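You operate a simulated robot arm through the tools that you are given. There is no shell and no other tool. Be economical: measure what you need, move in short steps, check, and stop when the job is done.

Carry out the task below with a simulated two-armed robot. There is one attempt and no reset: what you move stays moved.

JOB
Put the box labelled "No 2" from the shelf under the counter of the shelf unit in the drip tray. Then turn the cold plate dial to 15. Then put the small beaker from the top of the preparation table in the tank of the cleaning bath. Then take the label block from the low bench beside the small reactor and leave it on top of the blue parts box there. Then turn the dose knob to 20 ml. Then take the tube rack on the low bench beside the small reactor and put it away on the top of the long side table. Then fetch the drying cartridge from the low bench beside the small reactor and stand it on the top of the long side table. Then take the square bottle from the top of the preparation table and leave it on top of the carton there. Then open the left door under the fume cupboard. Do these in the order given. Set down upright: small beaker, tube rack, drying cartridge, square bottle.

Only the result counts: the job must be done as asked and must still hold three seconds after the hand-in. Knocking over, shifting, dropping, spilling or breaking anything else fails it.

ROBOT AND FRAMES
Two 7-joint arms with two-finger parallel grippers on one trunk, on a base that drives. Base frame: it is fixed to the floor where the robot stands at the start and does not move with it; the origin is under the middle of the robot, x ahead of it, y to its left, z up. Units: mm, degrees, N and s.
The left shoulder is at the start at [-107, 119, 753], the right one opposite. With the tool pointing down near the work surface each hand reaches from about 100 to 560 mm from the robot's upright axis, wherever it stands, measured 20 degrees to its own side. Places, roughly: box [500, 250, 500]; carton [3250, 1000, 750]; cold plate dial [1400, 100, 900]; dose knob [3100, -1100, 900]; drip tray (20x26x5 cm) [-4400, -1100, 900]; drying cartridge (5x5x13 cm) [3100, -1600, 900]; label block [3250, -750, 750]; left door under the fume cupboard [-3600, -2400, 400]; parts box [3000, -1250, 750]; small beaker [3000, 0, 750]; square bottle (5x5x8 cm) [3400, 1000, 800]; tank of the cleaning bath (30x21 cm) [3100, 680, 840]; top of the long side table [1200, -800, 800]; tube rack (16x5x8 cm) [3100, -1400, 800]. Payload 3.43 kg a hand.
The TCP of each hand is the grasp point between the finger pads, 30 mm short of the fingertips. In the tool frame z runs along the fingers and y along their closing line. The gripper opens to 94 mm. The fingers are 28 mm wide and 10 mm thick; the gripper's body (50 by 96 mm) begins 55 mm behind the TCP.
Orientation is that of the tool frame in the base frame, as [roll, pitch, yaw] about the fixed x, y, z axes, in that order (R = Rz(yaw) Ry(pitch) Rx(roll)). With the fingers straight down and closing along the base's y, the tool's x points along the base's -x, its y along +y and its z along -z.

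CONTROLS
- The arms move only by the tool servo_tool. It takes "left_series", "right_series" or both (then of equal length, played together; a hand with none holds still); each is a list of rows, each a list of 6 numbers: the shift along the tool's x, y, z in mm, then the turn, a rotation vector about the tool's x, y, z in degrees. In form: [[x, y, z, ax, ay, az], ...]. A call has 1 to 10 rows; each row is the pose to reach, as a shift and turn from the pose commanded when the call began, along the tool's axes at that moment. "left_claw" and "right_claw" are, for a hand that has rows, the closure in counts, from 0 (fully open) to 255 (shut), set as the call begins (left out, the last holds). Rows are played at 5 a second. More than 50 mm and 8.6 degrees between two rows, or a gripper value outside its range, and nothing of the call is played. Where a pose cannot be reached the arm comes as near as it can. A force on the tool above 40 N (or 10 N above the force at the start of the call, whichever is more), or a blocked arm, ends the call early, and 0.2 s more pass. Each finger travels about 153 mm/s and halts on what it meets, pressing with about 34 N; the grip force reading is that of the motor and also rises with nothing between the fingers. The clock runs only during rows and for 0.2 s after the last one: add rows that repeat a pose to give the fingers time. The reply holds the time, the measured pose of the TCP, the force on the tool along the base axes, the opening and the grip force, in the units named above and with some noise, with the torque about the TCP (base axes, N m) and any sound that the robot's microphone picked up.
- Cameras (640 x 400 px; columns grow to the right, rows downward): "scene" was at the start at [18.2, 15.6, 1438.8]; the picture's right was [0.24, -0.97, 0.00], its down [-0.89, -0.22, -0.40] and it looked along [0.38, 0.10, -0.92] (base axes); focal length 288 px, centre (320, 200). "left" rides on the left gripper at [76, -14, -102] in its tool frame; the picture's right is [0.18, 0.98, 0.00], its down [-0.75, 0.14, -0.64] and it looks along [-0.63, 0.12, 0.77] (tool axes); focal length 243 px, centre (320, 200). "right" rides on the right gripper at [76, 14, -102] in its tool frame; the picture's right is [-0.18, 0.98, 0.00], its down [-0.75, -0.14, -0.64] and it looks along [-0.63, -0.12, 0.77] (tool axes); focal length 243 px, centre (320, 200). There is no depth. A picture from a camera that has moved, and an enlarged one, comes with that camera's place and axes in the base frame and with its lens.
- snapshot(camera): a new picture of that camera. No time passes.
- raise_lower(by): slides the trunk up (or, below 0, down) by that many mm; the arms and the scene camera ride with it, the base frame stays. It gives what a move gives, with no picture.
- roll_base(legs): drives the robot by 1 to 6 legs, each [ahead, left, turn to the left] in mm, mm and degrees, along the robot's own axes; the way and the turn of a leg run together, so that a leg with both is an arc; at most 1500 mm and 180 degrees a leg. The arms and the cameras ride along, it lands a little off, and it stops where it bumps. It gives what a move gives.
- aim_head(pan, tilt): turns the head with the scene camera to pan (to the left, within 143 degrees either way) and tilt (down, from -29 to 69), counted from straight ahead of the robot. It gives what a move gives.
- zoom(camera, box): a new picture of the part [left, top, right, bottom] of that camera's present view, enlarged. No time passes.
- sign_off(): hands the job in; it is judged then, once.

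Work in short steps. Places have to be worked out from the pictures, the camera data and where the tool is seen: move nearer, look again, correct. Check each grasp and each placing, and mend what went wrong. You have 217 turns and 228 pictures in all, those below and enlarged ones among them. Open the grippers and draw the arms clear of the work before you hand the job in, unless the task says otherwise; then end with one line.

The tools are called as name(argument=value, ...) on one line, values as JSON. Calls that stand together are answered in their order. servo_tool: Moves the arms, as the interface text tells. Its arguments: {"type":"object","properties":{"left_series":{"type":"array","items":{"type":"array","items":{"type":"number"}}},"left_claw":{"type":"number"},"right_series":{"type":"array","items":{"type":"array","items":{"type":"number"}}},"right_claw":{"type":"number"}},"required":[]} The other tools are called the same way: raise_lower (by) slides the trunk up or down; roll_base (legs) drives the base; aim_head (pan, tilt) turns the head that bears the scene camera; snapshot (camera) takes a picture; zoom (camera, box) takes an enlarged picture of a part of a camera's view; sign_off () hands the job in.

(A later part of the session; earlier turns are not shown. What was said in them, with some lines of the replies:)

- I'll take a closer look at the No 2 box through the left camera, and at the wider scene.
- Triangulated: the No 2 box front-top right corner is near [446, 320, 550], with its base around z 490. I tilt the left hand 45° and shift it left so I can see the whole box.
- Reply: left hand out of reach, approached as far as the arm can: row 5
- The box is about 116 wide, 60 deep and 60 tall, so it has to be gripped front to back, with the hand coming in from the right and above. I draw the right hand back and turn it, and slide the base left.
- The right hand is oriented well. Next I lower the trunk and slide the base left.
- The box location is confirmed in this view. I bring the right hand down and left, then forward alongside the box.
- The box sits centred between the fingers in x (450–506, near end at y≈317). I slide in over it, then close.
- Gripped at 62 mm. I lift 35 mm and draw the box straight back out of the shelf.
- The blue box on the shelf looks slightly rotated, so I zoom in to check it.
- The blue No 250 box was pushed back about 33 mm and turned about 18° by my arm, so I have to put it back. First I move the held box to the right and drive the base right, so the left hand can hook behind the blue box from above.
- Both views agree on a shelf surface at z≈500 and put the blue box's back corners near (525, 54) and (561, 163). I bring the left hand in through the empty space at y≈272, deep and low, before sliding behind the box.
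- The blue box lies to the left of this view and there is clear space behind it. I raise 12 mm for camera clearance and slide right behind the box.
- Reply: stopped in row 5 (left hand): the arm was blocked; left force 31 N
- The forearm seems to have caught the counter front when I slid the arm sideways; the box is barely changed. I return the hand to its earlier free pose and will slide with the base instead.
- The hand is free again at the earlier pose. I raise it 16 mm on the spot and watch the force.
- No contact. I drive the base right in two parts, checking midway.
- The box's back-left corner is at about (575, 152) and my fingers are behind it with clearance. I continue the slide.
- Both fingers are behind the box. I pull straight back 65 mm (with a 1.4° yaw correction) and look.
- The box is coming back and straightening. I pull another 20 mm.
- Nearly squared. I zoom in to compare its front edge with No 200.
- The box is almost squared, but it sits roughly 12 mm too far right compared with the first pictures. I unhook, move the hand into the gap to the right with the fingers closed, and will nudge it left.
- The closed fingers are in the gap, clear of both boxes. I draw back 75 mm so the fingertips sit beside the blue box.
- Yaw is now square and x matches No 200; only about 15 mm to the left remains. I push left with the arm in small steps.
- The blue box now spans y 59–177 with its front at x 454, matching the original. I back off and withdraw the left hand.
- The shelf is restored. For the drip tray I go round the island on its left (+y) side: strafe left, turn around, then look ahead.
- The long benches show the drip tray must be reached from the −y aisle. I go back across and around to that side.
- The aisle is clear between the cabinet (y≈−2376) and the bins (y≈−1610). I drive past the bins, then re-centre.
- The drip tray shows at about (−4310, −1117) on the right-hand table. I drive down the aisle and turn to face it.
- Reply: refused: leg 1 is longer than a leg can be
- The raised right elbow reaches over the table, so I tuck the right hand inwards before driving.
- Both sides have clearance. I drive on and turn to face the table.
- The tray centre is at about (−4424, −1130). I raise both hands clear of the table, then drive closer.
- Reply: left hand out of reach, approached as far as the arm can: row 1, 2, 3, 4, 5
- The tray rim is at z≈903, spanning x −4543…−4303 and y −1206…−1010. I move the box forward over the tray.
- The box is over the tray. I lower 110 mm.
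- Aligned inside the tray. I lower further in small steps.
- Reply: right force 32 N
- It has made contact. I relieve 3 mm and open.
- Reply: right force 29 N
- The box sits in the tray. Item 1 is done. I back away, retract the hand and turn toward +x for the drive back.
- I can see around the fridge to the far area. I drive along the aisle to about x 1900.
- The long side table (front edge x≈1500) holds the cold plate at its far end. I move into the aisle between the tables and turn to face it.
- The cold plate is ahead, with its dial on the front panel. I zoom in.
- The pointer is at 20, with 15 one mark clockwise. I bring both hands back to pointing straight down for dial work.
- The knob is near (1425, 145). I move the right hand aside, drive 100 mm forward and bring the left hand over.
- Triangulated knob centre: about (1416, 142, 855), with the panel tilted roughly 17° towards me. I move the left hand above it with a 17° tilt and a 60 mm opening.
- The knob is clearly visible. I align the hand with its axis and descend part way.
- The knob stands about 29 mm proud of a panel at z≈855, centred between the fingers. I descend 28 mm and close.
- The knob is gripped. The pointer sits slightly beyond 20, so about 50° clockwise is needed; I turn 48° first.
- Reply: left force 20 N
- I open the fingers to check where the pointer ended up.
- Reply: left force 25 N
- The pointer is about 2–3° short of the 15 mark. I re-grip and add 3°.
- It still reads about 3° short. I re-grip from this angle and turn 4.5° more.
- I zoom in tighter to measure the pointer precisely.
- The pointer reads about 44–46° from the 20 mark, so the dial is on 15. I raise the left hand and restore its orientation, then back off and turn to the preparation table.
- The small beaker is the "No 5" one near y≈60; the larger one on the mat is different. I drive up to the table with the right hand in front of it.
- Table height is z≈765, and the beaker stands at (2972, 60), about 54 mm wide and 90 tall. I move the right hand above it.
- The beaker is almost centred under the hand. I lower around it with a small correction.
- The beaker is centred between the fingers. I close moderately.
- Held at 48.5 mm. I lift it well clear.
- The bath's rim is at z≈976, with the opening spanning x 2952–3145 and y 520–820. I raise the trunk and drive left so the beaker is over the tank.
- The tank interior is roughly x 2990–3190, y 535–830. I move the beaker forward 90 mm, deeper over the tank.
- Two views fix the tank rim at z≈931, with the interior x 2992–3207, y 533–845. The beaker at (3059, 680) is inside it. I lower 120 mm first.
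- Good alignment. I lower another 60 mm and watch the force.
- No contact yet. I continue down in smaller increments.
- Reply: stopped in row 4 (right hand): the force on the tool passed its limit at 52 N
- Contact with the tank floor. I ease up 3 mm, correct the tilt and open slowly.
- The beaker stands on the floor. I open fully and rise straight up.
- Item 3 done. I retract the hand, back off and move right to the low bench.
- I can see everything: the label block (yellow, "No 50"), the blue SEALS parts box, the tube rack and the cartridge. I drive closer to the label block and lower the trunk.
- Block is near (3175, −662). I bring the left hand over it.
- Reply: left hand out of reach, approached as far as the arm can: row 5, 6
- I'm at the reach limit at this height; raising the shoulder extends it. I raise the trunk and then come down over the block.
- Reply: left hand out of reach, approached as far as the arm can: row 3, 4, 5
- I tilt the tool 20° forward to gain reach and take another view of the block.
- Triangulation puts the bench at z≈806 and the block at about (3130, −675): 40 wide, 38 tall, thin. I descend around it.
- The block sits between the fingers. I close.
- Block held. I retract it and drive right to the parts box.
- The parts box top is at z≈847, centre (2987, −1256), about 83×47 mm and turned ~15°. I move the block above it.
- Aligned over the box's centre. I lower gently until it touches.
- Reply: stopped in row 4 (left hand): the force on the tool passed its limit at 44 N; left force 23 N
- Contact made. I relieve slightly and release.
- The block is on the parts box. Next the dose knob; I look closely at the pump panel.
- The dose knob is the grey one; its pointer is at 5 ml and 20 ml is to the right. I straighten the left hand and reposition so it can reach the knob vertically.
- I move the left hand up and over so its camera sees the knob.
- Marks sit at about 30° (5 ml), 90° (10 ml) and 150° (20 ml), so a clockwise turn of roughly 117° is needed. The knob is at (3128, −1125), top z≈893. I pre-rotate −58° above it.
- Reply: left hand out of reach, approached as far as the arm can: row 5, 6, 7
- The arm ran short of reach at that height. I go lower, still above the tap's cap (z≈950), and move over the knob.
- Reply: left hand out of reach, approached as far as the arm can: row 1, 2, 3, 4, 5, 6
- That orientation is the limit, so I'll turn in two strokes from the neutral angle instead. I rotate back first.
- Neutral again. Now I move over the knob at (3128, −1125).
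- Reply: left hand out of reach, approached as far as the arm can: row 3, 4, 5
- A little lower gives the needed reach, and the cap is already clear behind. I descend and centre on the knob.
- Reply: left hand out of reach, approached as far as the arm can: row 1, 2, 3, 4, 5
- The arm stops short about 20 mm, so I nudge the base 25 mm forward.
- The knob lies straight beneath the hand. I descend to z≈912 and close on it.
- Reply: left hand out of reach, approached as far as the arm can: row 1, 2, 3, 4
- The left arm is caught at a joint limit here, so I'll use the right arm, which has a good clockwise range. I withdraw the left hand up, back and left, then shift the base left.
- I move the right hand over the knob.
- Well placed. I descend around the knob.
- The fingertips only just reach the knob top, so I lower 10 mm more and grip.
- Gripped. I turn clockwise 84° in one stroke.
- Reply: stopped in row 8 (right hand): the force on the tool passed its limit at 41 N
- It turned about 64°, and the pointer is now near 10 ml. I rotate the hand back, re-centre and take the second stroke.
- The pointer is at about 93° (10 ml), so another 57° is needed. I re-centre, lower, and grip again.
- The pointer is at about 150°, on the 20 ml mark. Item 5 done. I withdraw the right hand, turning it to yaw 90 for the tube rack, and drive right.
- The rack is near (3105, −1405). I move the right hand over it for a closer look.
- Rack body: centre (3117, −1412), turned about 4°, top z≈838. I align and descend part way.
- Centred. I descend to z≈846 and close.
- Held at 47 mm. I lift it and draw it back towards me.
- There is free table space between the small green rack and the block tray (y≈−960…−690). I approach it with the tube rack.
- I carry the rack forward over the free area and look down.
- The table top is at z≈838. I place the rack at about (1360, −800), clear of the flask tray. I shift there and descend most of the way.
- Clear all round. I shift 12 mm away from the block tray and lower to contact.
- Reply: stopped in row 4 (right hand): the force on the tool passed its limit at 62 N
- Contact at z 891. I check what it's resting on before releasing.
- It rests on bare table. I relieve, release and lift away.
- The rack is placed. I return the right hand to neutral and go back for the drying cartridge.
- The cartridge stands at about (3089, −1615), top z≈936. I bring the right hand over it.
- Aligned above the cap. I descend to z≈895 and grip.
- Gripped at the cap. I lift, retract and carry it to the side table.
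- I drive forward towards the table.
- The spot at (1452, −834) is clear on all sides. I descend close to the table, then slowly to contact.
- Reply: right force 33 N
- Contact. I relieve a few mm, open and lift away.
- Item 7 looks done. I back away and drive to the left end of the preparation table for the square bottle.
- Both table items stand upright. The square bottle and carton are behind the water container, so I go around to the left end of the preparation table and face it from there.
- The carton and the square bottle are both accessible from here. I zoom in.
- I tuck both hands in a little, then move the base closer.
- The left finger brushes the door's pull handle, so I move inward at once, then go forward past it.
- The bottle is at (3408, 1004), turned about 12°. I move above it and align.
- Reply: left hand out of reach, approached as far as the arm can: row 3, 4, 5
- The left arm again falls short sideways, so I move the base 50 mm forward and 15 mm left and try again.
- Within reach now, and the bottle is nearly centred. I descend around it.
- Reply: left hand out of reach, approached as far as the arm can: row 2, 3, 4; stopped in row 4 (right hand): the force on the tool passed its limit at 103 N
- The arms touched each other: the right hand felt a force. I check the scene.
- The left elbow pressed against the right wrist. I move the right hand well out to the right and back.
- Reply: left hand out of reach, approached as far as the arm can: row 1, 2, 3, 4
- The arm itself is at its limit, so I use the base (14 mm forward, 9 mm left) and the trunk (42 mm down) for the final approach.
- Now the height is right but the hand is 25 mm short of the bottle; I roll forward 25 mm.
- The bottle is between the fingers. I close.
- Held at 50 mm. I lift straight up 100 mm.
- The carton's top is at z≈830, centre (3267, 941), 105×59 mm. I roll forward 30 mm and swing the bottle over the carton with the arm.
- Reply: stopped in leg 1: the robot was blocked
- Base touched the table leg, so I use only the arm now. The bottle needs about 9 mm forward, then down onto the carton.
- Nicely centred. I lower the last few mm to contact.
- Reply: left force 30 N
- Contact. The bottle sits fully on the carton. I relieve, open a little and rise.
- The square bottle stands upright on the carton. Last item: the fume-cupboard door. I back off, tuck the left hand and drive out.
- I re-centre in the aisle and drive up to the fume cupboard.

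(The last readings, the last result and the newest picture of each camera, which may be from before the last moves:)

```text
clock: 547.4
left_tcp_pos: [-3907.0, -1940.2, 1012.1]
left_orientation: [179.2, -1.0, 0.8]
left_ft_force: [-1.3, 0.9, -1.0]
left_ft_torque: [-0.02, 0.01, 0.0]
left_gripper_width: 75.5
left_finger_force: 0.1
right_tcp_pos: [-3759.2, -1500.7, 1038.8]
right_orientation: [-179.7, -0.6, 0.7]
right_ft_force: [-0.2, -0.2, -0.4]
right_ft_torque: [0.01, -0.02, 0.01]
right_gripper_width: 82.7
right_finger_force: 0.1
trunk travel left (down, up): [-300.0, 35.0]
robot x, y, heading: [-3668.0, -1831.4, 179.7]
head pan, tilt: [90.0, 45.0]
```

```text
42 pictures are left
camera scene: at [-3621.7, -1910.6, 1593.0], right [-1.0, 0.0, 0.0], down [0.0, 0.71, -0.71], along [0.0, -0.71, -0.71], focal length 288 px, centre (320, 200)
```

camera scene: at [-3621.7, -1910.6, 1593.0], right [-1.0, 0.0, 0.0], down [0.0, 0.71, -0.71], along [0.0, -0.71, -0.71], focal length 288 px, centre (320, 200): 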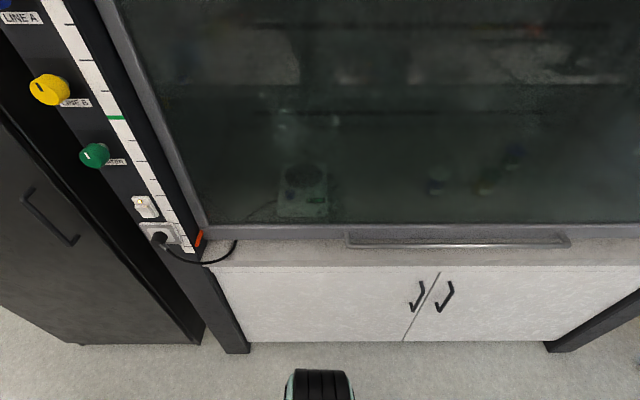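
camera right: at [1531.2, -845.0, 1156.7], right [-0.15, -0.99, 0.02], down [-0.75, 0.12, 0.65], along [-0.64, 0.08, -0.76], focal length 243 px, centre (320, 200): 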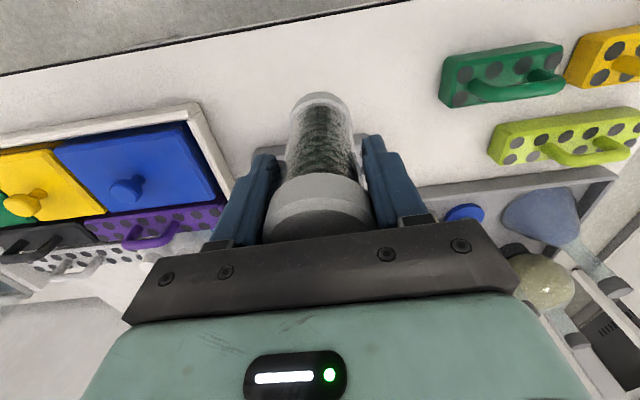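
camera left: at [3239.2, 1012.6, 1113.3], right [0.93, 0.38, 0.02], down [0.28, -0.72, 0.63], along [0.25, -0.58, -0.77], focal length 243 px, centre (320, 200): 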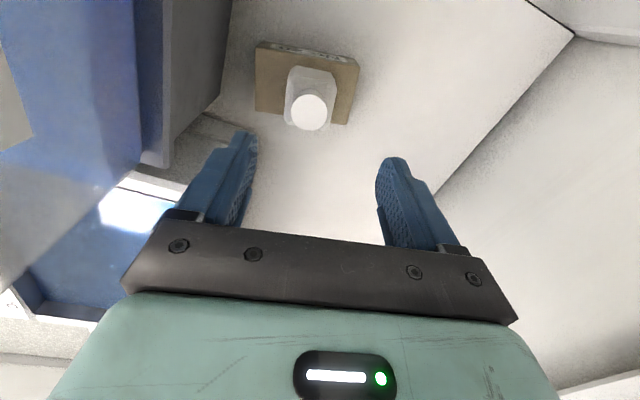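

The left door's vertical handle is at x≈−3970, z 500–705, with the hinge at x≈−3275. I turn to face it, shift right and lower the trunk.

roll_base(legs=[[0, 0, 90], [0, -210, 0]])

raise_lower(by=-240)

servo_tool(right_series=[[0, 25, 0, 0, -8, 0], [0, 50, 10, 0, -16, 0], [0, 75, 20, 0, -24, 0], [-10, 100, 30, 0, -32, 0], [-20, 125, 40, 0, -40, 0], [-30, 150, 50, 0, -48, 0], [-30, 175, 60, 0, -56, 0], [-30, 190, 70, 0, -64, 0], [-30, 200, 80, 0, -72, 0]], right_claw=0)

aim_head(pan=0, tilt=45)

snapshot(camera="scene")

snapshot(camera="right")

```text
clock: 553.7
left_tcp_pos: [-3764.5, -2071.0, 1012.4]
left_orientation: [179.1, -0.9, 91.1]
left_ft_force: [-0.4, 0.0, -0.6]
left_ft_torque: [-0.02, -0.01, -0.04]
left_gripper_width: 75.6
left_finger_force: 0.1
right_tcp_pos: [-4205.0, -1927.1, 1039.4]
right_orientation: [-179.6, -0.6, 91.3]
right_ft_force: [-0.5, -0.5, -0.2]
right_ft_torque: [0.01, 0.0, 0.01]
right_gripper_width: 83.0
right_finger_force: 0.0
trunk travel left (down, up): [-300.0, 35.0]
robot x, y, heading: [-3872.3, -1830.2, -89.7]
head pan, tilt: [90.0, 45.0]
```

```text
clock: 556.2
left_tcp_pos: [-3758.4, -2071.9, 770.0]
left_orientation: [178.9, -1.4, 92.3]
left_ft_force: [-1.3, -0.1, -0.8]
left_ft_torque: [-0.01, -0.02, 0.0]
left_gripper_width: 75.8
left_finger_force: 0.1
right_tcp_pos: [-4203.8, -1926.4, 799.5]
right_orientation: [-179.6, -0.6, 91.2]
right_ft_force: [-0.2, 0.4, -0.1]
right_ft_torque: [0.0, -0.03, 0.01]
right_gripper_width: 83.0
right_finger_force: 0.1
trunk travel left (down, up): [-60.0, 275.0]
robot x, y, heading: [-3873.1, -1833.1, -89.7]
head pan, tilt: [90.0, 45.0]
```

```text
clock: 558.0
left_tcp_pos: [-3757.6, -2072.6, 770.9]
left_orientation: [179.8, -1.4, 92.4]
left_ft_force: [-0.8, 0.8, -0.1]
left_ft_torque: [-0.01, -0.01, -0.01]
left_gripper_width: 75.5
left_finger_force: 0.0
right_tcp_pos: [-4038.5, -2031.4, 913.0]
right_orientation: [153.3, 58.1, 55.2]
right_ft_force: [0.3, -0.3, -0.6]
right_ft_torque: [0.01, 0.02, 0.03]
right_gripper_width: 93.9
right_finger_force: 0.1
right hand out of reach, approached as far as the arm can: row 3, 4, 5, 6, 7, 8
trunk travel left (down, up): [-60.0, 275.0]
robot x, y, heading: [-3874.8, -1829.4, -89.7]
head pan, tilt: [90.0, 45.0]
stopped in row 8 (right hand): the arm was blocked; the commanded pose is now the measured one
```

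```text
clock: 559.6
left_tcp_pos: [-3757.3, -2071.7, 770.3]
left_orientation: [179.8, -1.4, 92.4]
left_ft_force: [1.1, -0.3, -0.3]
left_ft_torque: [0.0, -0.04, 0.01]
left_gripper_width: 75.3
left_finger_force: 0.1
right_tcp_pos: [-4039.0, -2032.0, 912.8]
right_orientation: [153.2, 58.2, 55.2]
right_ft_force: [-0.4, 0.1, 0.2]
right_ft_torque: [0.04, 0.02, 0.03]
right_gripper_width: 94.1
right_finger_force: 0.0
trunk travel left (down, up): [-60.0, 275.0]
robot x, y, heading: [-3872.5, -1829.7, -89.5]
head pan, tilt: [0.0, 45.0]
```

```text
41 pictures are left
camera scene: at [-3873.6, -1902.1, 1342.4], right [-1.0, 0.0, 0.0], down [0.0, 0.71, -0.71], along [0.0, -0.71, -0.71], focal length 288 px, centre (320, 200)
```

scene: 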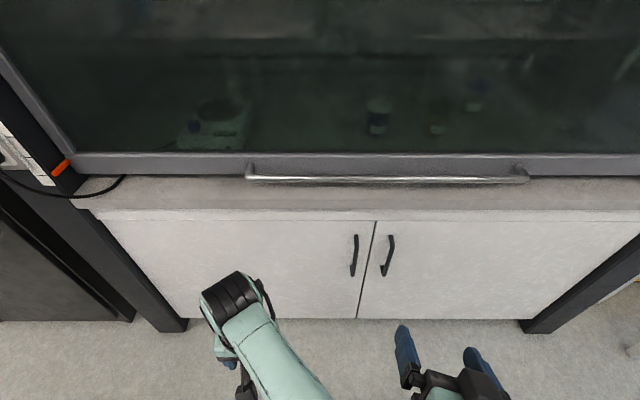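

```text
40 pictures are left
camera right: at [-3995.7, -1911.5, 901.0], right [0.88, -0.27, 0.39], down [-0.32, 0.27, 0.91], along [-0.35, -0.92, 0.15], focal length 243 px, centre (320, 200)
```

right: 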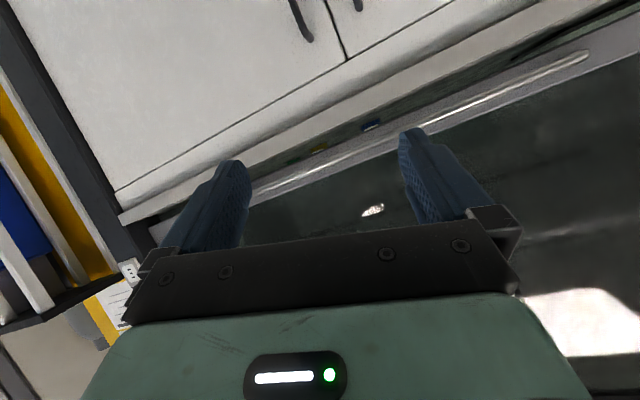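

The right arm can't take that pose well. I'll use the left arm: strafe right so the handle is on its side, and tilt the left hand forward.

roll_base(legs=[[0, -250, -0.5]])

servo_tool(left_series=[[0, 0, 0, 0, -7, 0], [0, 0, 0, 0, -14, 0], [0, 0, 10, 0, -21, 0], [0, 0, 20, 0, -28, 0], [0, 0, 40, 0, -35, 0], [0, 0, 60, 0, -42, 0], [0, 0, 80, 0, -49, 0], [0, 0, 100, 0, -56, 0]], left_claw=0)

snapshot(camera="left")

```text
clock: 562.4
left_tcp_pos: [-4006.1, -2072.4, 770.3]
left_orientation: [179.8, -1.3, 92.0]
left_ft_force: [-0.1, -0.1, -0.6]
left_ft_torque: [0.0, -0.01, 0.03]
left_gripper_width: 75.6
left_finger_force: 0.1
right_tcp_pos: [-4287.8, -2030.1, 912.6]
right_orientation: [153.2, 58.1, 54.9]
right_ft_force: [-0.8, 0.0, -0.1]
right_ft_torque: [-0.02, -0.02, -0.02]
right_gripper_width: 94.2
right_finger_force: 0.0
trunk travel left (down, up): [-60.0, 275.0]
robot x, y, heading: [-4123.3, -1834.3, -89.9]
head pan, tilt: [0.0, 45.0]
```

```text
clock: 563.1
left_tcp_pos: [-3953.7, -2075.8, 745.1]
left_orientation: [179.0, 12.2, 101.2]
left_ft_force: [-0.1, -0.2, -0.5]
left_ft_torque: [0.01, -0.01, 0.01]
left_gripper_width: 93.9
left_finger_force: 0.1
right_tcp_pos: [-4289.9, -2031.0, 912.0]
right_orientation: [153.0, 57.9, 54.3]
right_ft_force: [0.3, 0.3, -0.2]
right_ft_torque: [0.01, 0.0, -0.01]
right_gripper_width: 93.8
right_finger_force: 0.1
trunk travel left (down, up): [-60.0, 275.0]
robot x, y, heading: [-4122.1, -1830.7, -90.2]
head pan, tilt: [0.0, 45.0]
stopped in row 3 (left hand): the arm was blocked; the commanded pose is now the measured one
```

```text
39 pictures are left
camera left: at [-3989.0, -1986.6, 829.8], right [0.93, 0.37, -0.02], down [0.24, -0.56, 0.79], along [0.28, -0.74, -0.61], focal length 243 px, centre (320, 200)
```

left: 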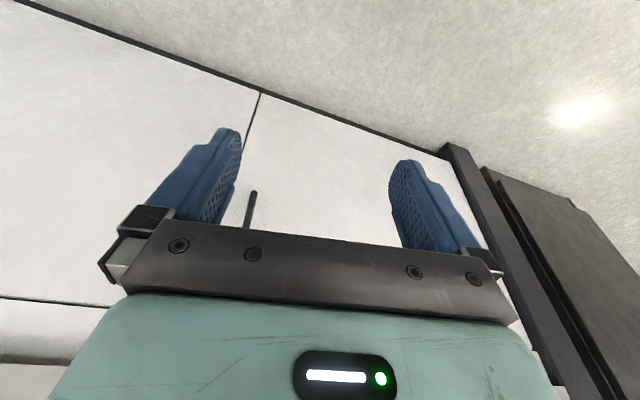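

aim_head(pan=0, tilt=69)

snapshot(camera="scene")

```text
clock: 564.0
left_tcp_pos: [-3953.3, -2077.2, 745.0]
left_orientation: [179.0, 12.1, 101.2]
left_ft_force: [0.3, 0.0, -0.4]
left_ft_torque: [0.03, 0.01, -0.03]
left_gripper_width: 93.9
left_finger_force: 0.1
right_tcp_pos: [-4289.0, -2030.4, 912.2]
right_orientation: [153.1, 58.0, 54.4]
right_ft_force: [0.6, 0.3, -0.2]
right_ft_torque: [-0.02, 0.03, -0.01]
right_gripper_width: 93.9
right_finger_force: 0.0
trunk travel left (down, up): [-60.0, 275.0]
robot x, y, heading: [-4123.4, -1828.8, -90.2]
head pan, tilt: [0.0, 68.8]
```

```text
38 pictures are left
camera scene: at [-4120.9, -1876.9, 1313.6], right [-1.0, 0.0, 0.0], down [0.0, 0.93, -0.36], along [0.0, -0.36, -0.93], focal length 288 px, centre (320, 200)
```

scene: 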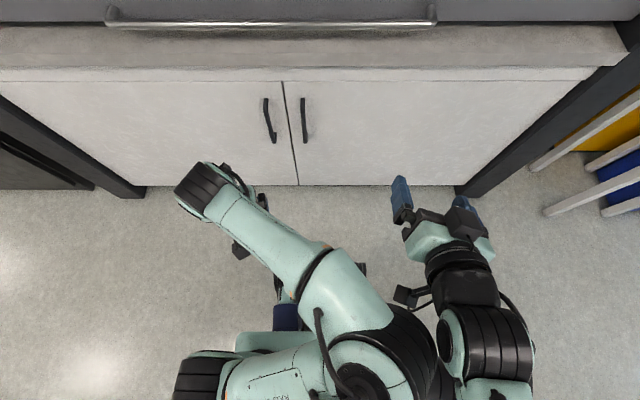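

The left elbow crosses the middle and presses on the right arm. The right hand's present pose is actually close to what the handle needs, so I move the left hand outwards and roll the right hand level.

servo_tool(left_series=[[15, 40, 0, 0, 4, 0], [30, 80, 0, 0, 8, 0], [45, 120, 0, 0, 12, 0], [60, 160, 0, 0, 12, 0]], right_series=[[0, 0, 0, 0, 0, -5], [0, 0, 0, 0, 0, -10], [0, 0, 0, 0, 0, -15], [0, 0, 0, 0, 0, -18]])

roll_base(legs=[[0, 310, 0]])

snapshot(camera="scene")

```text
clock: 565.0
left_tcp_pos: [-3810.6, -1987.0, 736.4]
left_orientation: [178.9, 0.1, 101.2]
left_ft_force: [-0.1, 0.7, 0.5]
left_ft_torque: [-0.03, 0.03, 0.0]
left_gripper_width: 94.2
left_finger_force: 0.1
right_tcp_pos: [-4290.2, -2030.0, 913.2]
right_orientation: [-175.8, 61.7, 90.1]
right_ft_force: [-0.5, 0.0, -0.4]
right_ft_torque: [0.01, 0.01, -0.01]
right_gripper_width: 94.1
right_finger_force: 0.1
trunk travel left (down, up): [-60.0, 275.0]
robot x, y, heading: [-4122.8, -1830.1, -90.0]
head pan, tilt: [0.0, 68.8]
```

```text
clock: 568.4
left_tcp_pos: [-3494.3, -1987.3, 735.7]
left_orientation: [178.9, 0.2, 101.3]
left_ft_force: [0.2, 0.5, 0.4]
left_ft_torque: [-0.02, 0.0, 0.01]
left_gripper_width: 94.0
left_finger_force: 0.1
right_tcp_pos: [-3972.7, -2031.6, 913.0]
right_orientation: [-176.1, 61.7, 89.9]
right_ft_force: [0.0, 0.6, 0.1]
right_ft_torque: [0.03, 0.02, 0.02]
right_gripper_width: 93.9
right_finger_force: 0.1
trunk travel left (down, up): [-60.0, 275.0]
robot x, y, heading: [-3804.9, -1830.0, -90.1]
head pan, tilt: [0.0, 68.8]
```

```text
37 pictures are left
camera scene: at [-3804.3, -1877.4, 1313.6], right [-1.0, 0.0, 0.0], down [0.0, 0.93, -0.36], along [0.0, -0.36, -0.93], focal length 288 px, centre (320, 200)
```

scene: 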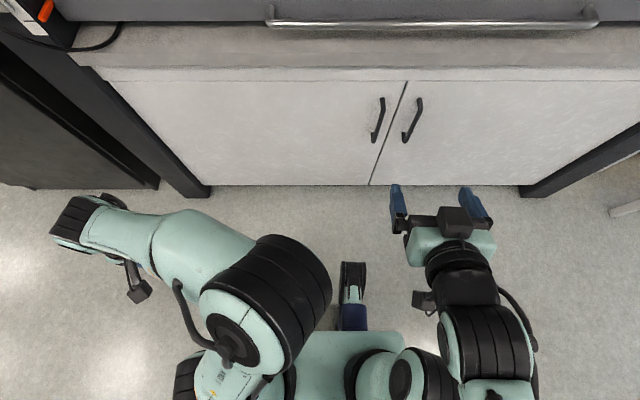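

The right hand is now oriented well for the vertical handle. I lower it to handle height with trunk and arm.

raise_lower(by=-60)

servo_tool(right_series=[[38, 0, 21, 0, 0, 0], [76, 0, 42, 0, 0, 0], [115, 0, 63, 0, 0, 0], [154, 0, 84, 0, 0, 0], [192, 0, 105, 0, 0, 0], [231, 0, 125, 0, 0, 0], [231, 0, 125, 0, 0, 0]])

snapshot(camera="right")

```text
clock: 569.4
left_tcp_pos: [-3495.0, -1988.4, 675.7]
left_orientation: [178.9, 0.2, 101.4]
left_ft_force: [-1.1, 0.6, 0.3]
left_ft_torque: [0.01, 0.02, -0.01]
left_gripper_width: 93.9
left_finger_force: 0.0
right_tcp_pos: [-3973.0, -2033.4, 859.7]
right_orientation: [-176.0, 61.6, 89.9]
right_ft_force: [0.0, -0.2, 1.2]
right_ft_torque: [0.0, 0.0, -0.03]
right_gripper_width: 93.7
right_finger_force: 0.1
trunk travel left (down, up): [0.0, 335.0]
robot x, y, heading: [-3809.1, -1832.1, -90.1]
head pan, tilt: [0.0, 68.8]
```

```text
clock: 571.0
left_tcp_pos: [-3457.7, -1957.3, 670.3]
left_orientation: [175.5, -2.5, 111.7]
left_ft_force: [0.6, 0.5, -0.8]
left_ft_torque: [0.01, -0.02, 0.01]
left_gripper_width: 93.9
left_finger_force: 0.2
right_tcp_pos: [-3905.0, -2196.2, 630.5]
right_orientation: [156.9, 65.8, 64.8]
right_ft_force: [-0.5, 0.7, 1.0]
right_ft_torque: [0.01, -0.01, -0.04]
right_gripper_width: 93.9
right_finger_force: 0.0
right hand out of reach, approached as far as the arm can: row 1, 2, 3, 4, 5, 6, 7
trunk travel left (down, up): [0.0, 335.0]
robot x, y, heading: [-3805.9, -1833.6, -90.1]
head pan, tilt: [0.0, 68.8]
stopped in row 7 (right hand): the arm was blocked; the commanded pose is now the measured one
```

```text
36 pictures are left
camera right: at [-3876.4, -2075.6, 602.8], right [0.94, -0.14, 0.33], down [-0.27, 0.33, 0.91], along [-0.23, -0.94, 0.27], focal length 243 px, centre (320, 200)
```

right: 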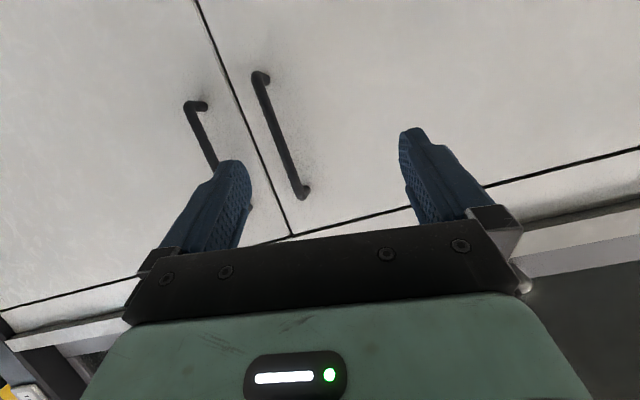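

The handle is at x≈−3976, z 523–676, and the hand's orientation suits it. I use the base: 70 mm right and 150 mm forward first.

roll_base(legs=[[0, -70, 0], [150, 0, 0]])

snapshot(camera="right")

```text
clock: 573.2
left_tcp_pos: [-3526.3, -2107.0, 671.1]
left_orientation: [175.7, -2.5, 111.6]
left_ft_force: [0.0, 0.8, -0.6]
left_ft_torque: [-0.01, -0.03, 0.02]
left_gripper_width: 94.3
left_finger_force: 0.1
right_tcp_pos: [-3974.7, -2346.0, 630.4]
right_orientation: [157.2, 65.8, 64.9]
right_ft_force: [-0.7, -0.7, -1.3]
right_ft_torque: [0.02, 0.0, -0.01]
right_gripper_width: 93.9
right_finger_force: 0.1
trunk travel left (down, up): [0.0, 335.0]
robot x, y, heading: [-3874.3, -1984.6, -90.2]
head pan, tilt: [0.0, 68.8]
```

```text
35 pictures are left
camera right: at [-3946.2, -2225.5, 602.4], right [0.94, -0.14, 0.32], down [-0.27, 0.32, 0.91], along [-0.23, -0.94, 0.27], focal length 243 px, centre (320, 200)
```

right: 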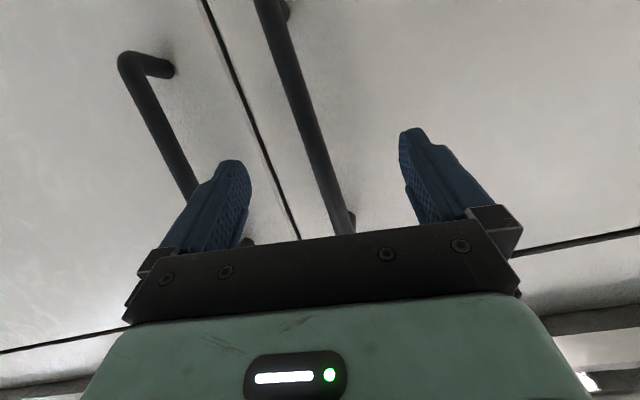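

The bar is centred between the fingers. I roll forward 38 mm and close.

roll_base(legs=[[38, 0, 0]])

servo_tool(right_series=[[0, 0, 0, 0, 0, 0], [0, 0, 0, 0, 0, 0], [0, 0, 0, 0, 0, 0], [0, 0, 0, 0, 0, 0], [0, 0, 0, 0, 0, 0]], right_claw=255)

snapshot(camera="right")

```text
clock: 574.2
left_tcp_pos: [-3525.4, -2145.7, 671.5]
left_orientation: [175.6, -2.6, 111.4]
left_ft_force: [-0.1, -0.1, 0.2]
left_ft_torque: [-0.05, 0.0, -0.02]
left_gripper_width: 94.4
left_finger_force: 0.1
right_tcp_pos: [-3974.1, -2382.5, 629.4]
right_orientation: [157.2, 65.8, 65.0]
right_ft_force: [-0.8, 0.6, 0.3]
right_ft_torque: [0.05, -0.03, -0.01]
right_gripper_width: 93.7
right_finger_force: 0.1
trunk travel left (down, up): [0.0, 335.0]
robot x, y, heading: [-3876.4, -2018.8, -89.9]
head pan, tilt: [0.0, 68.8]
stopped in leg 1: the force on the tool passed its limit at 63 N (the readings are from after the stop); the commanded pose is now the measured one
```

```text
clock: 575.4
left_tcp_pos: [-3526.5, -2145.3, 671.4]
left_orientation: [175.6, -2.7, 111.5]
left_ft_force: [0.0, -0.5, 0.6]
left_ft_torque: [0.0, -0.02, 0.01]
left_gripper_width: 93.9
left_finger_force: 0.1
right_tcp_pos: [-3977.1, -2382.4, 628.4]
right_orientation: [157.3, 65.9, 65.0]
right_ft_force: [-13.5, 3.1, 0.2]
right_ft_torque: [0.01, 1.54, 0.05]
right_gripper_width: 20.5
right_finger_force: 44.9
trunk travel left (down, up): [0.0, 335.0]
robot x, y, heading: [-3874.6, -2020.5, -90.0]
head pan, tilt: [0.0, 68.8]
```

```text
34 pictures are left
camera right: at [-3947.7, -2260.9, 602.0], right [0.94, -0.14, 0.32], down [-0.27, 0.32, 0.91], along [-0.23, -0.94, 0.27], focal length 243 px, centre (320, 200)
```

right: 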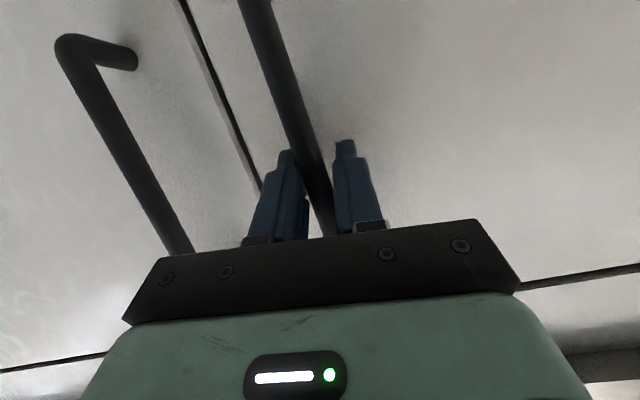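

The handle is gripped. I pull the door open along its arc with the base.

roll_base(legs=[[-110, 10, 0]])

snapshot(camera="right")

```text
clock: 576.6
left_tcp_pos: [-3516.3, -2036.8, 671.4]
left_orientation: [175.6, -2.6, 111.6]
left_ft_force: [0.4, 0.2, 0.8]
left_ft_torque: [0.0, 0.0, 0.0]
left_gripper_width: 94.2
left_finger_force: 0.0
right_tcp_pos: [-3961.7, -2274.8, 629.9]
right_orientation: [157.2, 65.7, 65.4]
right_ft_force: [1.3, -0.2, -11.5]
right_ft_torque: [-0.55, 1.28, 0.11]
right_gripper_width: 20.2
right_finger_force: 44.7
trunk travel left (down, up): [0.0, 335.0]
robot x, y, heading: [-3863.0, -1912.0, -90.0]
head pan, tilt: [0.0, 68.8]
```

```text
33 pictures are left
camera right: at [-3934.4, -2152.7, 602.0], right [0.94, -0.13, 0.32], down [-0.27, 0.32, 0.91], along [-0.22, -0.94, 0.27], focal length 243 px, centre (320, 200)
```

right: 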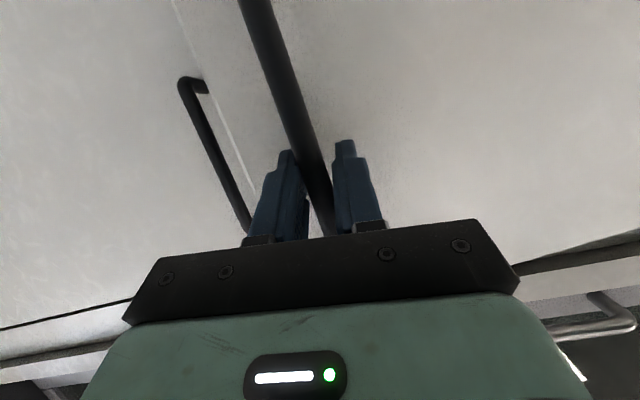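

The door is opening. I continue along the arc.

roll_base(legs=[[-95, 28, 0], [-108, 50, 0]])

snapshot(camera="scene")

```text
clock: 578.6
left_tcp_pos: [-3438.5, -1838.2, 672.4]
left_orientation: [175.5, -2.5, 111.7]
left_ft_force: [-0.6, 0.3, 0.9]
left_ft_torque: [-0.01, -0.03, 0.01]
left_gripper_width: 94.0
left_finger_force: 0.1
right_tcp_pos: [-3886.9, -2074.8, 630.0]
right_orientation: [157.2, 65.8, 65.2]
right_ft_force: [-22.7, 13.0, -1.5]
right_ft_torque: [-0.41, 1.4, -0.08]
right_gripper_width: 20.3
right_finger_force: 44.4
trunk travel left (down, up): [0.0, 335.0]
robot x, y, heading: [-3786.1, -1711.7, -89.7]
head pan, tilt: [0.0, 68.8]
```

```text
32 pictures are left
camera scene: at [-3787.9, -1771.7, 1259.3], right [-1.0, 0.0, 0.0], down [0.0, 0.93, -0.36], along [0.0, -0.36, -0.93], focal length 288 px, centre (320, 200)
```

scene: 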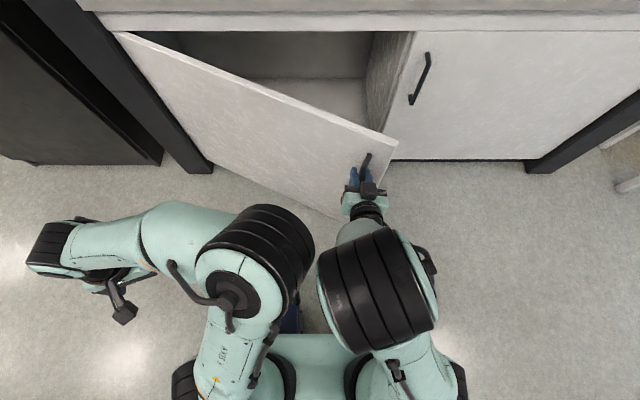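

About 30° open. I pull a little more, then release the handle.

roll_base(legs=[[-75, 50, 0]])

servo_tool(right_series=[[0, 0, 0, 0, 0, 0], [0, 0, 0, 0, 0, 0], [0, 0, 0, 0, 0, 0], [0, 0, 0, 0, 0, 0]], right_claw=0)

servo_tool(right_series=[[0, 0, -30, 0, 0, 0], [0, 0, -60, 0, 0, 0], [0, 0, -90, 0, 0, 0], [0, 0, -110, 0, 0, 0]])

snapshot(camera="scene")

```text
clock: 579.7
left_tcp_pos: [-3388.1, -1762.6, 671.6]
left_orientation: [175.5, -2.4, 111.8]
left_ft_force: [0.1, 0.3, -0.5]
left_ft_torque: [0.02, -0.02, 0.02]
left_gripper_width: 94.2
left_finger_force: 0.1
right_tcp_pos: [-3837.7, -1999.4, 629.2]
right_orientation: [157.6, 65.7, 65.3]
right_ft_force: [-22.5, 16.7, 7.6]
right_ft_torque: [-0.6, 1.49, -0.05]
right_gripper_width: 20.0
right_finger_force: 44.9
trunk travel left (down, up): [0.0, 335.0]
robot x, y, heading: [-3735.3, -1641.5, -90.0]
head pan, tilt: [0.0, 68.8]
```

```text
clock: 580.7
left_tcp_pos: [-3386.2, -1763.7, 670.2]
left_orientation: [175.5, -2.6, 111.8]
left_ft_force: [0.1, 0.0, -0.5]
left_ft_torque: [0.02, -0.01, 0.01]
left_gripper_width: 94.1
left_finger_force: 0.1
right_tcp_pos: [-3837.9, -2000.1, 628.5]
right_orientation: [157.8, 65.6, 65.6]
right_ft_force: [0.6, -0.5, 0.4]
right_ft_torque: [0.0, 0.0, -0.03]
right_gripper_width: 94.3
right_finger_force: 0.1
trunk travel left (down, up): [0.0, 335.0]
robot x, y, heading: [-3739.1, -1639.7, -89.9]
head pan, tilt: [0.0, 68.8]
```

```text
clock: 581.7
left_tcp_pos: [-3386.2, -1763.6, 670.1]
left_orientation: [175.4, -2.6, 111.7]
left_ft_force: [-0.6, 0.3, 0.2]
left_ft_torque: [0.0, 0.0, 0.0]
left_gripper_width: 94.4
left_finger_force: 0.1
right_tcp_pos: [-3814.3, -1986.6, 668.4]
right_orientation: [159.0, 64.4, 63.5]
right_ft_force: [0.0, 0.6, 0.0]
right_ft_torque: [-0.03, 0.03, 0.01]
right_gripper_width: 93.9
right_finger_force: 0.1
right hand out of reach, approached as far as the arm can: row 1, 2, 3, 4
trunk travel left (down, up): [0.0, 335.0]
robot x, y, heading: [-3737.7, -1636.9, -90.1]
head pan, tilt: [0.0, 68.8]
```

```text
31 pictures are left
camera scene: at [-3735.6, -1698.7, 1259.3], right [-1.0, 0.0, 0.0], down [0.0, 0.93, -0.36], along [0.0, -0.36, -0.93], focal length 288 px, centre (320, 200)
```

scene: 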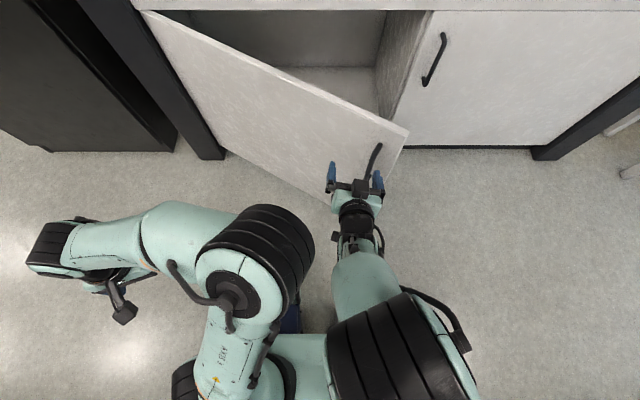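

The fingers still straddle the bar; I back the base a few centimetres to free it.

roll_base(legs=[[-60, 0, 0]])

snapshot(camera="scene")

```text
clock: 582.7
left_tcp_pos: [-3387.2, -1703.9, 671.0]
left_orientation: [175.6, -2.5, 111.7]
left_ft_force: [0.2, 0.4, 0.5]
left_ft_torque: [0.0, 0.03, -0.01]
left_gripper_width: 94.0
left_finger_force: 0.1
right_tcp_pos: [-3811.8, -1928.9, 669.9]
right_orientation: [158.3, 64.6, 63.2]
right_ft_force: [-0.2, 0.3, 0.2]
right_ft_torque: [0.0, 0.01, -0.02]
right_gripper_width: 94.0
right_finger_force: 0.0
trunk travel left (down, up): [0.0, 335.0]
robot x, y, heading: [-3739.2, -1578.5, -90.2]
head pan, tilt: [0.0, 68.8]
```

```text
30 pictures are left
camera scene: at [-3735.7, -1638.9, 1259.3], right [-1.0, 0.0, 0.0], down [0.0, 0.93, -0.36], along [0.0, -0.36, -0.93], focal length 288 px, centre (320, 200)
```

scene: 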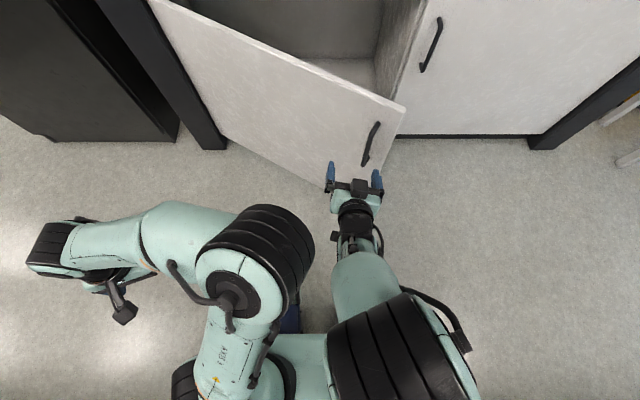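

The hand is free and the door is about 38° open. I go round to the open side and face along +x to push the door from inside.

roll_base(legs=[[0, -620, 0], [250, 0, 0], [0, 0, 90], [0, -150, 0]])

servo_tool(right_series=[[0, 0, 0, 0, 0, 0], [0, 0, 0, 0, 0, 0], [0, 0, 0, 0, 0, 0]], right_claw=255)

aim_head(pan=0, tilt=50)

snapshot(camera="scene")

```text
clock: 595.2
left_tcp_pos: [-4211.1, -1629.3, 669.6]
left_orientation: [175.4, -2.6, -158.9]
left_ft_force: [-0.2, -0.4, 0.1]
left_ft_torque: [-0.01, 0.0, -0.05]
left_gripper_width: 94.0
left_finger_force: 0.0
right_tcp_pos: [-3992.2, -2055.8, 670.0]
right_orientation: [158.2, 64.6, 152.5]
right_ft_force: [-0.2, -0.4, -0.3]
right_ft_torque: [0.05, 0.04, -0.02]
right_gripper_width: 93.9
right_finger_force: 0.1
trunk travel left (down, up): [0.0, 335.0]
robot x, y, heading: [-4340.0, -1976.2, -0.4]
head pan, tilt: [0.0, 68.8]
```

```text
clock: 596.0
left_tcp_pos: [-4211.1, -1628.4, 670.6]
left_orientation: [175.5, -2.6, -158.8]
left_ft_force: [0.7, -0.2, 0.0]
left_ft_torque: [-0.03, 0.02, -0.01]
left_gripper_width: 93.9
left_finger_force: 0.0
right_tcp_pos: [-3992.3, -2055.9, 669.6]
right_orientation: [158.1, 64.6, 152.4]
right_ft_force: [-1.0, -0.2, -0.6]
right_ft_torque: [0.0, 0.02, -0.01]
right_gripper_width: 0.0
right_finger_force: 33.2
trunk travel left (down, up): [0.0, 335.0]
robot x, y, heading: [-4338.9, -1976.2, -0.9]
head pan, tilt: [0.0, 68.8]
```

```text
clock: 596.8
left_tcp_pos: [-4212.0, -1628.2, 670.1]
left_orientation: [175.4, -2.6, -158.9]
left_ft_force: [0.8, 0.1, 0.5]
left_ft_torque: [0.02, 0.03, -0.01]
left_gripper_width: 94.0
left_finger_force: 0.0
right_tcp_pos: [-3993.0, -2056.3, 669.2]
right_orientation: [158.2, 64.6, 152.4]
right_ft_force: [0.1, -0.4, 0.5]
right_ft_torque: [0.0, -0.01, 0.01]
right_gripper_width: 0.1
right_finger_force: 32.7
trunk travel left (down, up): [0.0, 335.0]
robot x, y, heading: [-4338.8, -1977.2, -0.7]
head pan, tilt: [0.0, 50.0]
```

```text
29 pictures are left
camera scene: at [-4256.5, -1976.1, 1281.2], right [-0.01, -1.0, 0.0], down [-0.77, 0.01, -0.64], along [0.64, -0.01, -0.77], focal length 288 px, centre (320, 200)
```

scene: 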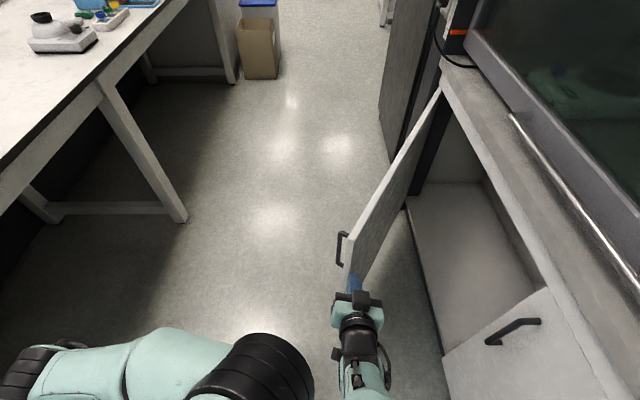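

I shift 75 mm right so the fist is behind the door edge, then drive forward to push it open.

roll_base(legs=[[0, -75, 0.7], [420, 0, 0]])

snapshot(camera="scene")

```text
clock: 599.6
left_tcp_pos: [-3976.8, -1697.5, 671.0]
left_orientation: [175.3, -2.5, -157.2]
left_ft_force: [-0.3, -0.5, -0.1]
left_ft_torque: [0.03, 0.02, 0.0]
left_gripper_width: 93.9
left_finger_force: 0.0
right_tcp_pos: [-3745.6, -2125.7, 668.9]
right_orientation: [158.6, 64.4, 153.4]
right_ft_force: [0.0, -0.8, 0.5]
right_ft_torque: [-0.02, 0.0, 0.0]
right_gripper_width: 0.0
right_finger_force: 33.2
trunk travel left (down, up): [0.0, 335.0]
robot x, y, heading: [-4093.3, -2048.3, 1.5]
head pan, tilt: [0.0, 50.0]
stopped in leg 2: the force on the tool passed its limit at 44 N (the readings are from after the stop); the commanded pose is now the measured one
```

```text
28 pictures are left
camera scene: at [-4010.7, -2046.8, 1281.3], right [0.02, -1.0, 0.0], down [-0.77, -0.02, -0.64], along [0.64, 0.01, -0.77], focal length 288 px, centre (320, 200)
```

scene: 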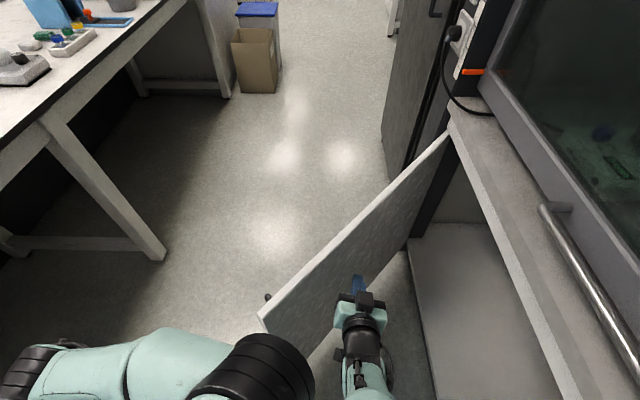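

The fist met the door and the speed tripped the force limit. I back off slightly, shift towards the door's edge for leverage, and push in short legs.

roll_base(legs=[[-70, 0, -1.5], [0, 85, 0], [50, 0, 0], [40, 0, 0], [40, 0, 0], [40, 0, 0]])

snapshot(camera="scene")

```text
clock: 603.6
left_tcp_pos: [-3864.4, -1619.0, 671.6]
left_orientation: [175.4, -2.5, -158.5]
left_ft_force: [0.3, -0.5, -0.1]
left_ft_torque: [0.03, 0.0, 0.02]
left_gripper_width: 93.9
left_finger_force: 0.1
right_tcp_pos: [-3645.3, -2052.3, 668.1]
right_orientation: [158.6, 64.4, 151.8]
right_ft_force: [-0.4, 0.7, -0.7]
right_ft_torque: [-0.04, -0.05, 0.03]
right_gripper_width: 0.1
right_finger_force: 33.4
trunk travel left (down, up): [0.0, 335.0]
robot x, y, heading: [-3993.8, -1969.8, -0.3]
head pan, tilt: [0.0, 50.0]
```

```text
27 pictures are left
camera scene: at [-3908.1, -1967.1, 1281.2], right [0.0, -1.0, 0.0], down [-0.77, 0.0, -0.64], along [0.64, 0.0, -0.77], focal length 288 px, centre (320, 200)
```

scene: 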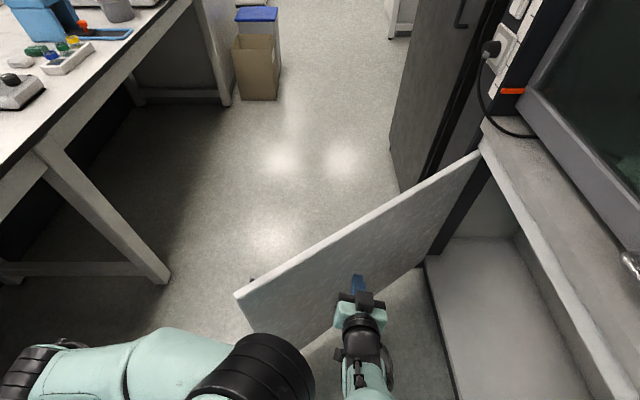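

The door is now about 54° open. I keep pushing.

roll_base(legs=[[40, 0, 0], [40, 0, 0], [40, 0, 0], [40, 0, 0]])

snapshot(camera="scene")

```text
clock: 605.9
left_tcp_pos: [-3704.6, -1620.9, 670.3]
left_orientation: [175.4, -2.6, -158.6]
left_ft_force: [1.0, -0.1, -0.3]
left_ft_torque: [0.01, 0.0, 0.0]
left_gripper_width: 93.8
left_finger_force: 0.0
right_tcp_pos: [-3484.2, -2053.3, 668.0]
right_orientation: [158.6, 64.4, 151.9]
right_ft_force: [0.2, 0.0, 0.0]
right_ft_torque: [0.0, -0.01, 0.02]
right_gripper_width: 0.0
right_finger_force: 32.8
trunk travel left (down, up): [0.0, 335.0]
robot x, y, heading: [-3834.3, -1969.5, -0.2]
head pan, tilt: [0.0, 50.0]
```

```text
26 pictures are left
camera scene: at [-3748.0, -1967.5, 1281.2], right [0.0, -1.0, 0.0], down [-0.77, 0.0, -0.64], along [0.64, 0.0, -0.77], focal length 288 px, centre (320, 200)
```

scene: 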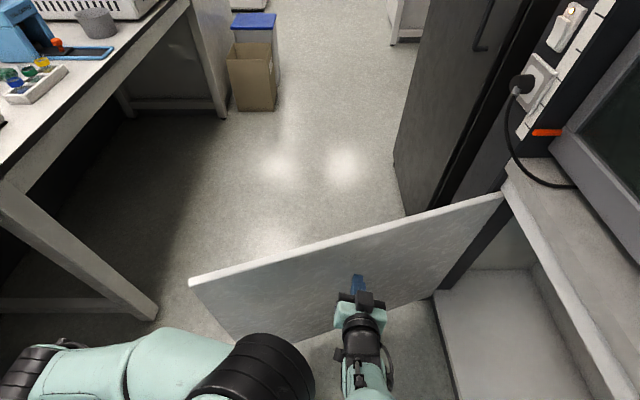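

About 70° open. One more short push, then I withdraw.

roll_base(legs=[[40, 0, 0], [30, 0, 0]])

roll_base(legs=[[-250, 0, 0]])

snapshot(camera="scene")

```text
clock: 607.2
left_tcp_pos: [-3635.8, -1618.7, 669.6]
left_orientation: [175.4, -2.6, -158.6]
left_ft_force: [0.0, 0.0, -0.1]
left_ft_torque: [0.0, 0.0, 0.04]
left_gripper_width: 94.1
left_finger_force: 0.1
right_tcp_pos: [-3415.8, -2053.5, 668.3]
right_orientation: [158.6, 64.4, 151.9]
right_ft_force: [-0.2, -0.6, 1.0]
right_ft_torque: [0.02, 0.01, 0.01]
right_gripper_width: 0.1
right_finger_force: 32.4
trunk travel left (down, up): [0.0, 335.0]
robot x, y, heading: [-3765.0, -1967.8, -0.2]
head pan, tilt: [0.0, 50.0]
```

```text
clock: 609.0
left_tcp_pos: [-3886.5, -1619.1, 671.6]
left_orientation: [175.4, -2.4, -158.7]
left_ft_force: [0.5, 0.4, -0.2]
left_ft_torque: [-0.01, 0.04, 0.03]
left_gripper_width: 94.0
left_finger_force: 0.1
right_tcp_pos: [-3664.4, -2052.6, 667.3]
right_orientation: [158.6, 64.4, 151.8]
right_ft_force: [-0.3, 0.0, 0.7]
right_ft_torque: [-0.02, -0.01, -0.01]
right_gripper_width: 0.0
right_finger_force: 33.3
trunk travel left (down, up): [0.0, 335.0]
robot x, y, heading: [-4013.4, -1966.6, 0.0]
head pan, tilt: [0.0, 50.0]
```

```text
25 pictures are left
camera scene: at [-3928.8, -1967.0, 1281.3], right [0.0, -1.0, 0.0], down [-0.77, 0.0, -0.64], along [0.64, 0.0, -0.77], focal length 288 px, centre (320, 200)
```

scene: 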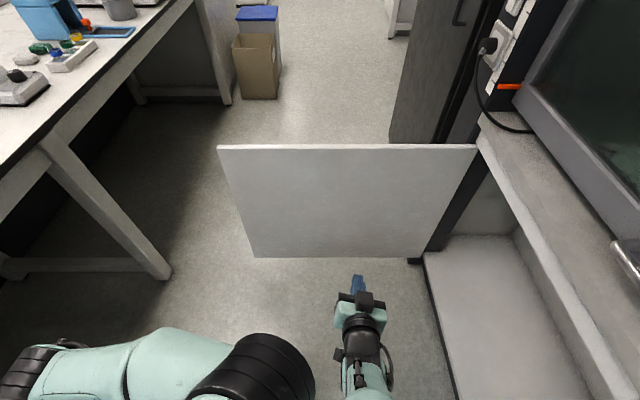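

The door stands at about 90°. I open the right gripper, back off a bit more and check the tray once more.

roll_base(legs=[[-150, 0, 0]])

servo_tool(right_series=[[0, 0, 0, 0, 0, 0], [0, 0, 0, 0, 0, 0], [0, 0, 0, 0, 0, 0], [0, 0, 0, 0, 0, 0]], right_claw=0)

aim_head(pan=100, tilt=20)

snapshot(camera="scene")

```text
clock: 610.4
left_tcp_pos: [-4035.7, -1618.4, 670.3]
left_orientation: [175.4, -2.6, -158.5]
left_ft_force: [0.3, -1.5, -0.2]
left_ft_torque: [0.02, -0.02, -0.02]
left_gripper_width: 94.0
left_finger_force: 0.0
right_tcp_pos: [-3815.0, -2052.0, 669.8]
right_orientation: [158.6, 64.5, 151.9]
right_ft_force: [0.1, -0.5, -0.9]
right_ft_torque: [-0.01, -0.02, 0.0]
right_gripper_width: 0.0
right_finger_force: 32.7
trunk travel left (down, up): [0.0, 335.0]
robot x, y, heading: [-4157.7, -1972.3, -0.3]
head pan, tilt: [0.0, 50.0]
```

```text
clock: 611.4
left_tcp_pos: [-4035.5, -1618.5, 670.6]
left_orientation: [175.4, -2.4, -158.6]
left_ft_force: [-0.7, 0.3, 0.7]
left_ft_torque: [-0.02, 0.01, 0.03]
left_gripper_width: 94.1
left_finger_force: 0.0
right_tcp_pos: [-3813.4, -2052.3, 668.2]
right_orientation: [158.7, 64.4, 152.0]
right_ft_force: [-0.2, -0.2, 0.0]
right_ft_torque: [0.01, 0.01, 0.02]
right_gripper_width: 94.1
right_finger_force: 0.1
trunk travel left (down, up): [0.0, 335.0]
robot x, y, heading: [-4160.0, -1967.3, 0.2]
head pan, tilt: [0.0, 50.0]
```

```text
clock: 613.2
left_tcp_pos: [-4035.7, -1617.3, 670.6]
left_orientation: [175.4, -2.4, -158.6]
left_ft_force: [-0.2, -0.2, 0.8]
left_ft_torque: [0.03, -0.01, -0.03]
left_gripper_width: 94.0
left_finger_force: 0.1
right_tcp_pos: [-3814.5, -2052.0, 668.4]
right_orientation: [158.5, 64.5, 152.0]
right_ft_force: [0.5, -0.5, -0.4]
right_ft_torque: [0.01, 0.01, -0.02]
right_gripper_width: 94.0
right_finger_force: 0.0
trunk travel left (down, up): [0.0, 335.0]
robot x, y, heading: [-4166.1, -1968.6, -0.1]
head pan, tilt: [100.0, 20.0]
```

```text
24 pictures are left
camera scene: at [-4170.5, -1874.7, 1326.8], right [0.99, 0.17, 0.0], down [0.06, -0.34, -0.94], along [-0.16, 0.93, -0.34], focal length 288 px, centre (320, 200)
```

scene: 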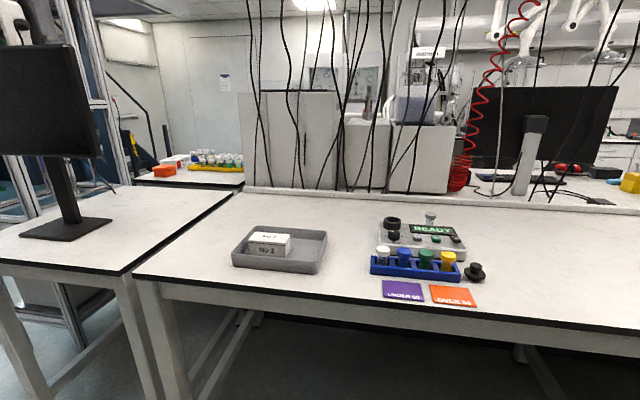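

The "No 2" box is still in the tray, the door stays open, both grippers are open and the arms are clear. I hand the job in.

sign_off()

```text
The job is handed in.
```

I did all nine steps in the order given and handed the job in; I don't have the verdict. While fetching "No 2", my arm pushed the blue "No 250" box about 35 mm back on the shelf. I put it back to within a few mm of where it was, judged from the pictures. The base also bumped the preparation table once, but nothing on it looked moved. By the pictures, the dial sits on 15 and the dose knob on 20 ml, each within a few degrees.
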